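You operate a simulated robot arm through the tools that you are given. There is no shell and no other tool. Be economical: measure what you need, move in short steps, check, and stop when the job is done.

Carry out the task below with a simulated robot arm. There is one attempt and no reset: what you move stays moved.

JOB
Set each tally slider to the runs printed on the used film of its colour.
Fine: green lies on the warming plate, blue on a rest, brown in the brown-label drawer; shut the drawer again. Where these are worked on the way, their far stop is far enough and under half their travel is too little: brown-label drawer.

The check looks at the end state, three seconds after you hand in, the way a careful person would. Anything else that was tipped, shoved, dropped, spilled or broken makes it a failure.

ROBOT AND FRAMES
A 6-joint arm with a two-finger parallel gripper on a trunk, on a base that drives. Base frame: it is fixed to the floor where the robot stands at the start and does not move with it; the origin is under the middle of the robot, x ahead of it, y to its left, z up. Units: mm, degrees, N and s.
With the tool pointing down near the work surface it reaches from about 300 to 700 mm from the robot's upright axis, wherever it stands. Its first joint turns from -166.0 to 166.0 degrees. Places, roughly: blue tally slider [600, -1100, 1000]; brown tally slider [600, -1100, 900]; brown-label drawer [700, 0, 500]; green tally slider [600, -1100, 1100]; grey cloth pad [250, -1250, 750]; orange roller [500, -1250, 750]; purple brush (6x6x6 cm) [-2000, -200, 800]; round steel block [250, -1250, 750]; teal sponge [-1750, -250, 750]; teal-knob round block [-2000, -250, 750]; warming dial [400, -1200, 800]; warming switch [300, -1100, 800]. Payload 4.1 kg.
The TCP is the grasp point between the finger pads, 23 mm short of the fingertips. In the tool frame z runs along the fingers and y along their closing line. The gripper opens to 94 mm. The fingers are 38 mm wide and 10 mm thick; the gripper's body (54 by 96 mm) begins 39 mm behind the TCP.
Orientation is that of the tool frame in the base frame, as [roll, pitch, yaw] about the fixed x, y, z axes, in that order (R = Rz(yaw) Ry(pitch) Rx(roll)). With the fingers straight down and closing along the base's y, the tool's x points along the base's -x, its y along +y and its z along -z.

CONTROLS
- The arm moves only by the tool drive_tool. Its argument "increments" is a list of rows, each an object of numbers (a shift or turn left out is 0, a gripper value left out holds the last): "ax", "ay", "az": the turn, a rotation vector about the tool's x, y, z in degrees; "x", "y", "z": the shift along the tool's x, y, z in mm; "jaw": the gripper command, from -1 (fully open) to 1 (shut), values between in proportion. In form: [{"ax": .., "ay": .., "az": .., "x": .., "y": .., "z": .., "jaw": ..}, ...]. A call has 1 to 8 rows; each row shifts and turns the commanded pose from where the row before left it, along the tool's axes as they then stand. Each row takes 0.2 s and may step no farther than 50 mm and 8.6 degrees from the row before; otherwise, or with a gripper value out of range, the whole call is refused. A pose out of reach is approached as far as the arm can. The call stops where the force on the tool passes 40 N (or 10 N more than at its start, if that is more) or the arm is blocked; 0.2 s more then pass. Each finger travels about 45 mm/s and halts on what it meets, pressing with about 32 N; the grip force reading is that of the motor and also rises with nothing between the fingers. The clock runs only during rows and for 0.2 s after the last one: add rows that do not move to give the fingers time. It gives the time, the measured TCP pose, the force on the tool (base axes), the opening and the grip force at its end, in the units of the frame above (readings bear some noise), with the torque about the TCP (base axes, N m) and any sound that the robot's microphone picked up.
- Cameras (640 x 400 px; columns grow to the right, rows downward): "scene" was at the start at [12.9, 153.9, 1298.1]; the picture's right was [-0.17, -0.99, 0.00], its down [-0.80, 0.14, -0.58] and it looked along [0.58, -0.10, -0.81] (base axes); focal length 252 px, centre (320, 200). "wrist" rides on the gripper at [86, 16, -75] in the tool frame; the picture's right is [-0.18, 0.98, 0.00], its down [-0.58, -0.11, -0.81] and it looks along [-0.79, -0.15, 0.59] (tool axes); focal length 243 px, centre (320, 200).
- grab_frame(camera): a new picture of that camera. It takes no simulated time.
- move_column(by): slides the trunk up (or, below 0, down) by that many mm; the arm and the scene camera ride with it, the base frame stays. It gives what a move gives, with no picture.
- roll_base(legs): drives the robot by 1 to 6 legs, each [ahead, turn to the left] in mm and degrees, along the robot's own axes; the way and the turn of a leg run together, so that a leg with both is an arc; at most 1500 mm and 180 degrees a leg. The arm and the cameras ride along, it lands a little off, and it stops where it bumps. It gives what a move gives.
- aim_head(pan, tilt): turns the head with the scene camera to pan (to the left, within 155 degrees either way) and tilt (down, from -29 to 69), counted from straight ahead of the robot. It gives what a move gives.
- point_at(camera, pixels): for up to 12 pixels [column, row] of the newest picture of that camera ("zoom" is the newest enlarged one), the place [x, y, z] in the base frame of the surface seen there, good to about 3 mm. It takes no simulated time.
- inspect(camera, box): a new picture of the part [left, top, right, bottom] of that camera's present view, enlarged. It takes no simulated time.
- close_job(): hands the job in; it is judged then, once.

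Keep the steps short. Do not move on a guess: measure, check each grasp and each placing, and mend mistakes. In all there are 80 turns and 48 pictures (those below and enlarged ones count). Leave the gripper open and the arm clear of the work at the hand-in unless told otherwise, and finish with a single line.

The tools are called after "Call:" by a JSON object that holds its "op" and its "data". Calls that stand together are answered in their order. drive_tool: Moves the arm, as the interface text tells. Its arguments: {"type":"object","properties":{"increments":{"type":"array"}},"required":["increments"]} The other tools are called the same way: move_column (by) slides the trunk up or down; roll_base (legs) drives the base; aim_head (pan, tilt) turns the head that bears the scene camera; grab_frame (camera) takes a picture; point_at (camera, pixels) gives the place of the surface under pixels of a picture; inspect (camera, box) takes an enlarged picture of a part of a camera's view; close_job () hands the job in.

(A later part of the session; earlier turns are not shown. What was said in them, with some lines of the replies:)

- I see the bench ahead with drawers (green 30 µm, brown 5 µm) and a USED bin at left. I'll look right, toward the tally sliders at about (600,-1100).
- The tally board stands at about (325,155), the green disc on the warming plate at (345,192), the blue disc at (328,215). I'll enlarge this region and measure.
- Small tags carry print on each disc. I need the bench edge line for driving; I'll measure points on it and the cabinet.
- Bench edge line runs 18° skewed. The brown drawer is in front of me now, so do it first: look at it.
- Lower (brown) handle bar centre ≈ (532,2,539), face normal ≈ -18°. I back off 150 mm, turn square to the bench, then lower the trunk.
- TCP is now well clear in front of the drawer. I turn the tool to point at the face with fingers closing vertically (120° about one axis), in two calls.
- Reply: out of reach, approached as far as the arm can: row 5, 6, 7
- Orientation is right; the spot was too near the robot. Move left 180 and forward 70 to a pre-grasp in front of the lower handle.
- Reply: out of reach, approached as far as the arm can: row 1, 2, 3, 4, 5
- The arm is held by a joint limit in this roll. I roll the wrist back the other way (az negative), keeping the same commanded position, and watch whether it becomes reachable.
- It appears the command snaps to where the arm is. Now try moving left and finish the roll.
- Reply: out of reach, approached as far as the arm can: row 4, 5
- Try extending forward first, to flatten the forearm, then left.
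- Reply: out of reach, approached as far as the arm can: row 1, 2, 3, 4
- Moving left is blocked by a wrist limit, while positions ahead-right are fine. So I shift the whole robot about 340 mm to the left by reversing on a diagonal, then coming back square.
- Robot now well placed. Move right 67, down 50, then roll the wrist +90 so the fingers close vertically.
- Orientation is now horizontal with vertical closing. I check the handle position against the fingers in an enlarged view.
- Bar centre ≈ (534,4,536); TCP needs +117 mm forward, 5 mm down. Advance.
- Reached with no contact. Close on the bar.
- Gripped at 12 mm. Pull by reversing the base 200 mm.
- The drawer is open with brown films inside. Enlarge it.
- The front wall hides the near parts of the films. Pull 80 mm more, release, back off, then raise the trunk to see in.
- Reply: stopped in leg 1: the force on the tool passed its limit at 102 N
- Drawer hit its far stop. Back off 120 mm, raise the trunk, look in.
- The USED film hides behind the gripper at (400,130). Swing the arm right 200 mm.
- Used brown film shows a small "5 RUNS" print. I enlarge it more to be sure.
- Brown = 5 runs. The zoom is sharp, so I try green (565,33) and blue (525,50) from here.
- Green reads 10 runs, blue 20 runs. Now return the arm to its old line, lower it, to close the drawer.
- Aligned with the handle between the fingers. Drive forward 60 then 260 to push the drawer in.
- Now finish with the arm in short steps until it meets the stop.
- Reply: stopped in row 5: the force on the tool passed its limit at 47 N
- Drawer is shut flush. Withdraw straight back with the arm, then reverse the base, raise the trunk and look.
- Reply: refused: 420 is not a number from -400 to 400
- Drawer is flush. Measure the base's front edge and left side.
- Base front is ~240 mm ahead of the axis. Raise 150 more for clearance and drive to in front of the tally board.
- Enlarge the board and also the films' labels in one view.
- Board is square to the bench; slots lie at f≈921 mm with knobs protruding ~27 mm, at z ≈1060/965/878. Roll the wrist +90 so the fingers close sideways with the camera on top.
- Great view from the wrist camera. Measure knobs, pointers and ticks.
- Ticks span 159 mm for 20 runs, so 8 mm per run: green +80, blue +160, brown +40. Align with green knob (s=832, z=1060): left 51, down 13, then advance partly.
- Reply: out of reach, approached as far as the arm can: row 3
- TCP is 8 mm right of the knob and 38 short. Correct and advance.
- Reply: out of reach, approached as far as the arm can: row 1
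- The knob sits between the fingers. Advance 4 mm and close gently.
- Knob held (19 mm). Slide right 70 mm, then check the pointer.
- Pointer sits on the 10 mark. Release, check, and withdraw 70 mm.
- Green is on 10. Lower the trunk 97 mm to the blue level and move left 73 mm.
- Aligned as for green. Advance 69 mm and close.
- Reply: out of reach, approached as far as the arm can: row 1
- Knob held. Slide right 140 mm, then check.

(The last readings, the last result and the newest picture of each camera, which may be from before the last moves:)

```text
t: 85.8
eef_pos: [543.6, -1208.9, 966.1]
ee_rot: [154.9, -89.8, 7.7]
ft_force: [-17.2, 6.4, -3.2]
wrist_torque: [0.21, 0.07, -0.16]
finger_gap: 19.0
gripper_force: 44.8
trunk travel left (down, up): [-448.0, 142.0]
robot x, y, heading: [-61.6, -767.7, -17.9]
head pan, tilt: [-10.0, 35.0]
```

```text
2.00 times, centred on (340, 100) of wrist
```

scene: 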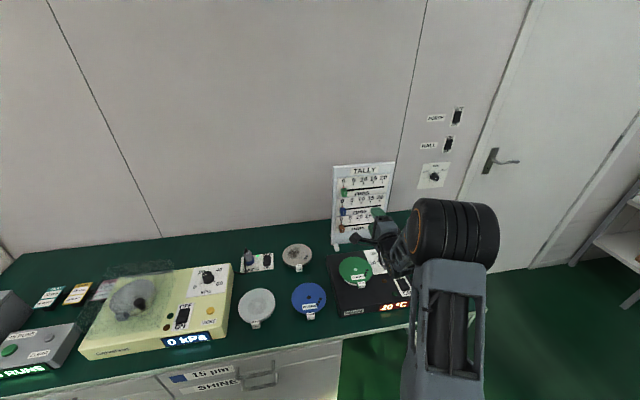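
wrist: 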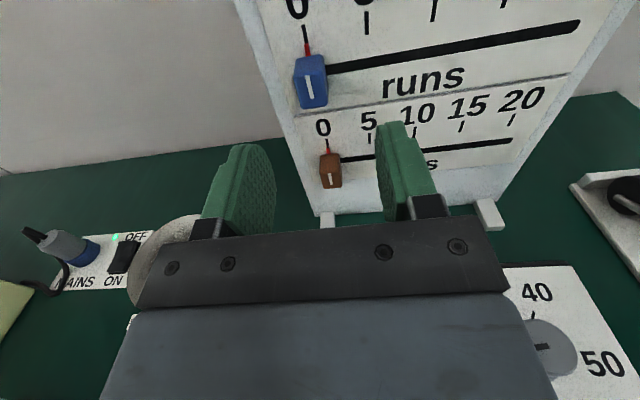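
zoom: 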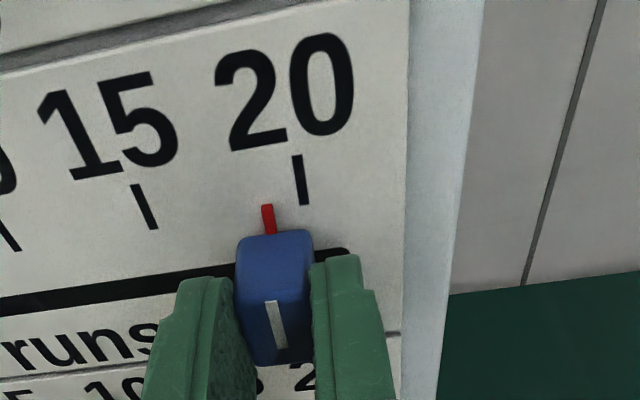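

Pointer is ~9 mm short of 20. Move 9 more, easing back 1 mm.

Call:
{"op": "drive_tool", "data": {"increments": [{"y": 5, "z": -1}, {"y": 4}, {}]}}

Call:
{"op": "inspect", "data": {"camera": "wrist", "box": [180, 0, 500, 200]}}

```text
t: 86.6
eef_pos: [539.5, -1215.3, 965.3]
ee_rot: [139.1, -89.7, 23.9]
ft_force: [-11.0, 3.5, -3.1]
wrist_torque: [0.24, 0.14, -0.14]
finger_gap: 19.0
gripper_force: 45.2
trunk travel left (down, up): [-448.0, 142.0]
robot x, y, heading: [-60.6, -765.1, -17.8]
head pan, tilt: [-10.0, 35.0]
```

```text
2.00 times, centred on (340, 100) of wrist
```

zoom: 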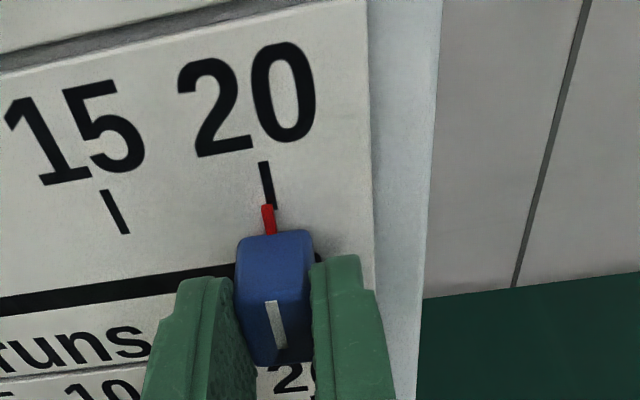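

Within ~0.2 run; nudge 1 mm, release and withdraw.

Call:
{"op": "drive_tool", "data": {"increments": [{"y": 1}, {}, {"jaw": -0.2}, {}, {}, {"z": -30}, {"z": -40}]}}

Call:
{"op": "inspect", "data": {"camera": "wrist", "box": [180, 0, 500, 230]}}

```text
t: 88.2
eef_pos: [473.0, -1194.2, 965.0]
ee_rot: [124.9, -89.8, 37.8]
ft_force: [0.0, -0.3, 0.3]
wrist_torque: [-0.01, -0.03, 0.04]
finger_gap: 56.5
gripper_force: 0.1
trunk travel left (down, up): [-448.0, 142.0]
robot x, y, heading: [-56.3, -767.8, -18.0]
head pan, tilt: [-10.0, 35.0]
```

```text
1.74 times, centred on (340, 115) of wrist
```

zoom: 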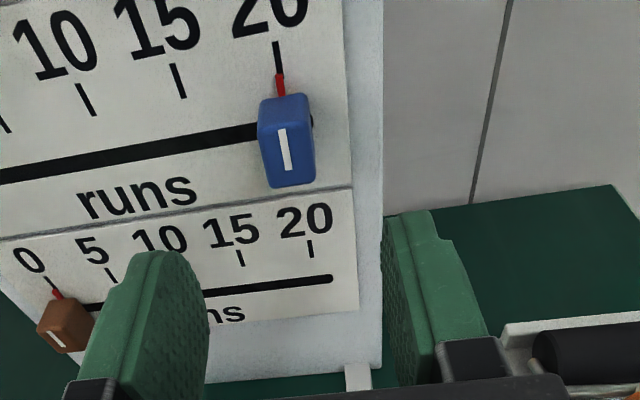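

Blue is on 20. Move back left above brown, tilt the tool 25° downward so the wrist stays clear of the green film, and look.

Call:
{"op": "drive_tool", "data": {"increments": [{"y": -40}, {"y": -40}, {"y": -40}, {"y": -30}, {"ay": -8.3}, {"ay": -8.3}, {"ay": -8.3}]}}

Call:
{"op": "move_column", "data": {"by": -50}}

Call:
{"op": "grab_frame", "data": {"camera": "wrist"}}

Call:
{"op": "grab_frame", "data": {"camera": "scene"}}

```text
t: 89.8
eef_pos: [518.6, -1051.0, 964.6]
ee_rot: [179.6, -64.8, -16.9]
ft_force: [-0.3, -0.3, -0.6]
wrist_torque: [-0.02, 0.03, -0.01]
finger_gap: 56.2
gripper_force: 0.1
trunk travel left (down, up): [-448.0, 142.0]
robot x, y, heading: [-62.6, -767.4, -18.1]
head pan, tilt: [-10.0, 35.0]
```

```text
t: 90.7
eef_pos: [519.2, -1051.7, 914.9]
ee_rot: [179.6, -64.8, -17.0]
ft_force: [-0.5, 0.0, 1.1]
wrist_torque: [0.01, 0.01, -0.02]
finger_gap: 56.6
gripper_force: 0.0
trunk travel left (down, up): [-398.0, 192.0]
robot x, y, heading: [-64.4, -766.4, -17.8]
head pan, tilt: [-10.0, 35.0]
```

```text
15 pictures are left
```

wrist: 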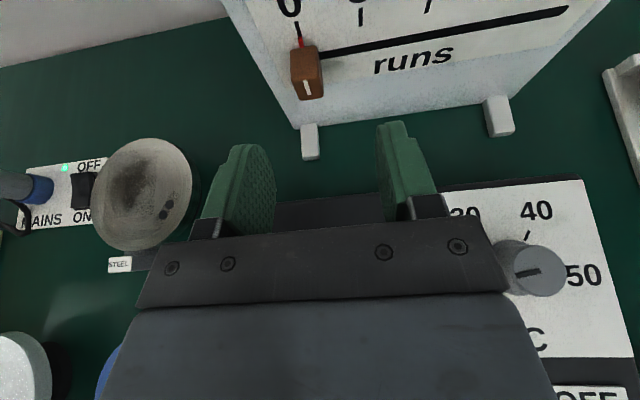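

```text
14 pictures are left
```

scene: 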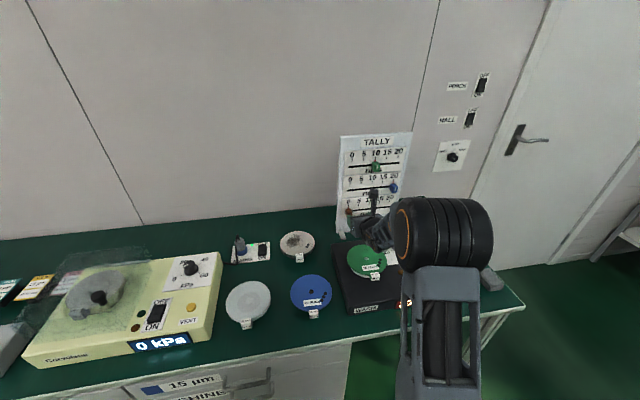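

Call:
{"op": "point_at", "data": {"camera": "wrist", "pixels": [[307, 87], [318, 65], [330, 53], [420, 38], [540, 15], [300, 42], [360, 15], [305, 50], [306, 99], [310, 140]]}}

Call:
{"op": "point_at", "data": {"camera": "scene", "pixels": [[365, 250], [385, 262], [345, 270], [368, 240], [378, 275], [395, 255]]}}

```text
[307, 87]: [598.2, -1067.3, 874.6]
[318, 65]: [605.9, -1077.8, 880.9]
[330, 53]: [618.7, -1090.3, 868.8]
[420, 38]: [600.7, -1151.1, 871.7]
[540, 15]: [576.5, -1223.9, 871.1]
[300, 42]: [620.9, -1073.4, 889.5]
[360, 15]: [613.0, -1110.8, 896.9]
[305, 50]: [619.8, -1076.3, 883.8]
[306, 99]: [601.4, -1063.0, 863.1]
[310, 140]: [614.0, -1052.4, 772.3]
```

```text
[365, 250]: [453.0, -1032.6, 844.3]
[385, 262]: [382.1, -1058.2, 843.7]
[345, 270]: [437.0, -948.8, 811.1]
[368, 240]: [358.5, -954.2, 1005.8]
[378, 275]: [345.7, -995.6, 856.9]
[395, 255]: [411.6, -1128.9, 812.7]
```

Brown slot z=871, knob front at (598,-1067). Lower 40 mm and advance 72 mm horizontally (z and x of the tilted tool).

Call:
{"op": "move_column", "data": {"by": -40}}

Call:
{"op": "drive_tool", "data": {"increments": [{"z": 21.8, "x": 10.1}, {"z": 21.8, "x": 10.1}, {"z": 18.1, "x": 8.4}]}}

Call:
{"op": "grab_frame", "data": {"camera": "wrist"}}

```text
t: 91.5
eef_pos: [518.8, -1052.6, 876.0]
ee_rot: [179.5, -64.9, -16.9]
ft_force: [-0.1, -0.4, 0.0]
wrist_torque: [-0.02, 0.03, -0.05]
finger_gap: 56.5
gripper_force: 0.1
trunk travel left (down, up): [-358.0, 232.0]
robot x, y, heading: [-61.1, -768.1, -17.9]
head pan, tilt: [-10.0, 35.0]
```

```text
t: 92.3
eef_pos: [584.4, -1073.3, 873.8]
ee_rot: [179.5, -64.9, -16.8]
ft_force: [0.5, -1.0, -0.4]
wrist_torque: [-0.05, 0.01, -0.04]
finger_gap: 56.1
gripper_force: 0.1
trunk travel left (down, up): [-358.0, 232.0]
robot x, y, heading: [-61.6, -768.1, -18.0]
head pan, tilt: [-10.0, 35.0]
```

```text
13 pictures are left
```

wrist: 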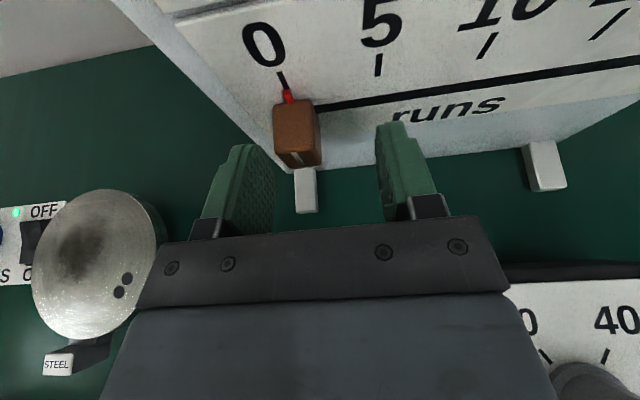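

No contact; close on the knob.

Call:
{"op": "drive_tool", "data": {"increments": [{"z": 2.7, "x": 1.3}, {"jaw": 1}, {}, {}, {}, {}, {}]}}

```text
t: 93.9
eef_pos: [586.7, -1073.7, 874.3]
ee_rot: [179.6, -64.9, -16.9]
ft_force: [0.2, 0.3, -1.8]
wrist_torque: [0.17, -0.01, -0.24]
finger_gap: 19.0
gripper_force: 44.9
trunk travel left (down, up): [-358.0, 232.0]
robot x, y, heading: [-59.0, -765.2, -18.0]
head pan, tilt: [-10.0, 35.0]
```

Held (19 mm). By the green calibration 5 runs is +30 mm.

Call:
{"op": "drive_tool", "data": {"increments": [{"y": 15}, {"y": 15}, {}]}}

Call:
{"op": "inspect", "data": {"camera": "wrist", "box": [180, 0, 500, 200]}}

```text
t: 94.7
eef_pos: [577.0, -1102.0, 874.0]
ee_rot: [179.6, -64.9, -16.9]
ft_force: [-2.8, 1.6, -1.8]
wrist_torque: [0.24, -0.09, -0.06]
finger_gap: 19.4
gripper_force: 44.9
trunk travel left (down, up): [-358.0, 232.0]
robot x, y, heading: [-57.9, -768.3, -17.9]
head pan, tilt: [-10.0, 35.0]
```

```text
2.00 times, centred on (340, 100) of wrist
```

zoom: 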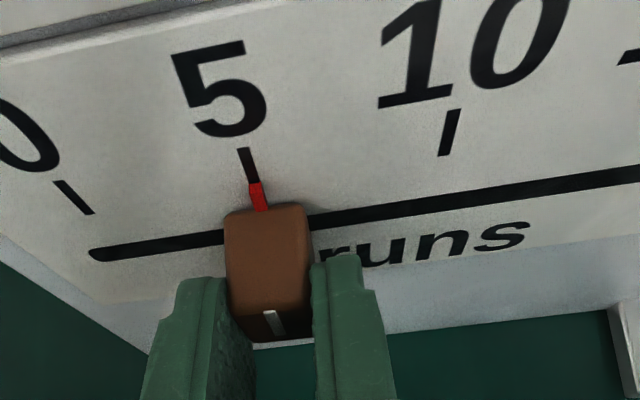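

The pointer is on 5. Release and withdraw straight back.

Call:
{"op": "drive_tool", "data": {"increments": [{"jaw": -0.2}, {}, {}, {"z": -25, "x": -11.7}, {"z": -25, "x": -11.7}, {"z": -25, "x": -11.7}]}}

Call:
{"op": "move_column", "data": {"by": 200}}

Call:
{"op": "roll_base", "data": {"legs": [[-200, 0]]}}

Call:
{"op": "aim_head", "data": {"pan": -12, "tilt": 40}}

Call:
{"op": "grab_frame", "data": {"camera": "scene"}}

```text
t: 96.1
eef_pos: [497.3, -1077.0, 874.6]
ee_rot: [179.6, -65.0, -16.9]
ft_force: [0.5, -0.6, 0.6]
wrist_torque: [-0.02, 0.02, 0.01]
finger_gap: 56.4
gripper_force: 0.0
trunk travel left (down, up): [-358.0, 232.0]
robot x, y, heading: [-60.9, -767.9, -17.9]
head pan, tilt: [-10.0, 35.0]
```

```text
t: 98.3
eef_pos: [499.4, -1077.1, 1074.9]
ee_rot: [179.6, -64.9, -16.9]
ft_force: [0.6, 0.2, 0.5]
wrist_torque: [-0.03, 0.0, -0.02]
finger_gap: 56.3
gripper_force: 0.1
trunk travel left (down, up): [-558.0, 32.0]
robot x, y, heading: [-63.2, -766.6, -17.8]
head pan, tilt: [-10.0, 35.0]
```

```text
t: 99.9
eef_pos: [306.9, -1014.4, 1075.3]
ee_rot: [179.6, -64.9, -16.7]
ft_force: [0.0, 0.1, -0.6]
wrist_torque: [-0.02, 0.02, 0.03]
finger_gap: 56.5
gripper_force: 0.0
trunk travel left (down, up): [-558.0, 32.0]
robot x, y, heading: [-255.3, -707.5, -17.8]
head pan, tilt: [-10.0, 35.0]
```

```text
t: 100.5
eef_pos: [307.9, -1013.3, 1075.1]
ee_rot: [179.5, -64.9, -16.7]
ft_force: [-0.5, 0.3, -0.6]
wrist_torque: [-0.02, 0.0, 0.01]
finger_gap: 56.2
gripper_force: 0.1
trunk travel left (down, up): [-558.0, 32.0]
robot x, y, heading: [-251.0, -706.8, -17.9]
head pan, tilt: [-12.0, 40.0]
```

```text
11 pictures are left
```

scene: 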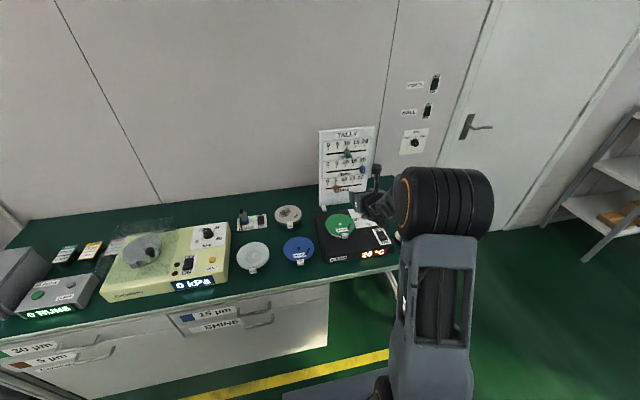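

Verify the board and the film prints closely, and the drawer.

Call:
{"op": "inspect", "data": {"camera": "scene", "box": [312, 122, 382, 210]}}

Call:
{"op": "inspect", "data": {"camera": "scene", "box": [275, 210, 365, 270]}}

Call:
{"op": "inspect", "data": {"camera": "scene", "box": [0, 310, 200, 400]}}

```text
4.55 times, centred on (347, 166) of scene
```

zoom: 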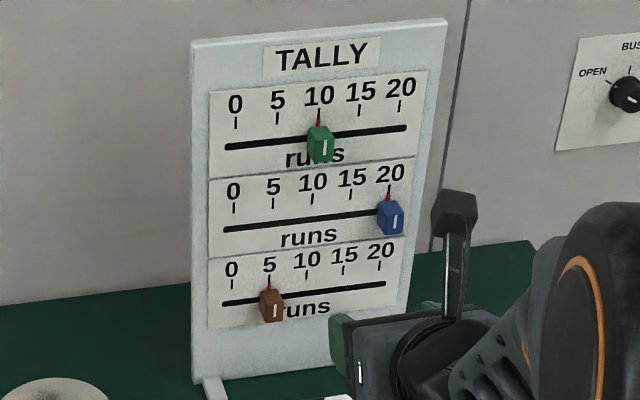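

```text
6.67 times, centred on (320, 240) of scene
```

zoom: 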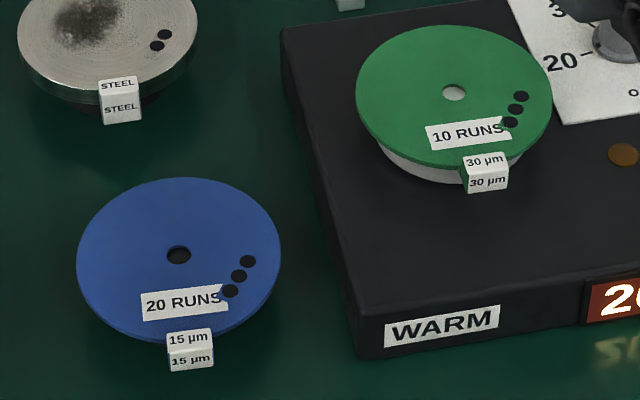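

```text
3.20 times, centred on (100, 355) of scene
```

zoom: 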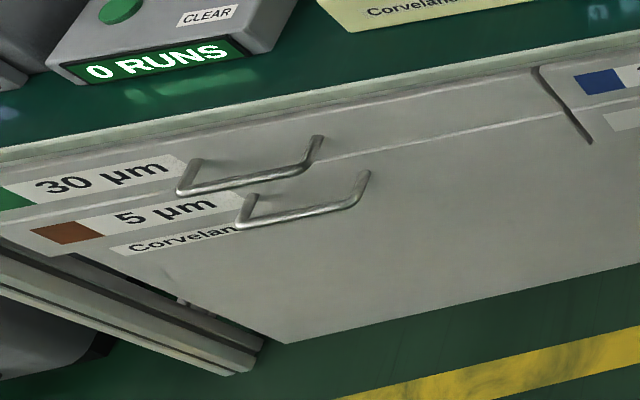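

All three sliders match (green 10, blue 20, brown 5) and the drawer is shut flush. Open the gripper fully, back off 150 mm more, and hand in.

Call:
{"op": "roll_base", "data": {"legs": [[-200, 0]]}}

Call:
{"op": "drive_tool", "data": {"increments": [{"jaw": -1}, {}, {}, {}]}}

Call:
{"op": "close_job", "data": {}}

```text
t: 102.1
eef_pos: [118.6, -953.0, 1076.3]
ee_rot: [179.6, -64.9, -16.6]
ft_force: [-0.5, 0.6, 0.4]
wrist_torque: [-0.02, 0.0, 0.02]
finger_gap: 56.4
gripper_force: 0.0
trunk travel left (down, up): [-558.0, 32.0]
robot x, y, heading: [-443.9, -639.8, -17.7]
head pan, tilt: [-12.0, 40.0]
```

```text
t: 103.1
eef_pos: [118.1, -952.0, 1075.1]
ee_rot: [179.6, -64.8, -16.7]
ft_force: [-0.4, 0.5, 0.3]
wrist_torque: [0.0, 0.02, 0.01]
finger_gap: 94.1
gripper_force: 0.1
trunk travel left (down, up): [-558.0, 32.0]
robot x, y, heading: [-442.6, -643.9, -17.8]
head pan, tilt: [-12.0, 40.0]
```

```text
The job is handed in.
```

Job handed in: the tally sliders are set to green 10, blue 20 and brown 5, matching the used films, the brown-label drawer is shut, and the gripper is open and clear.
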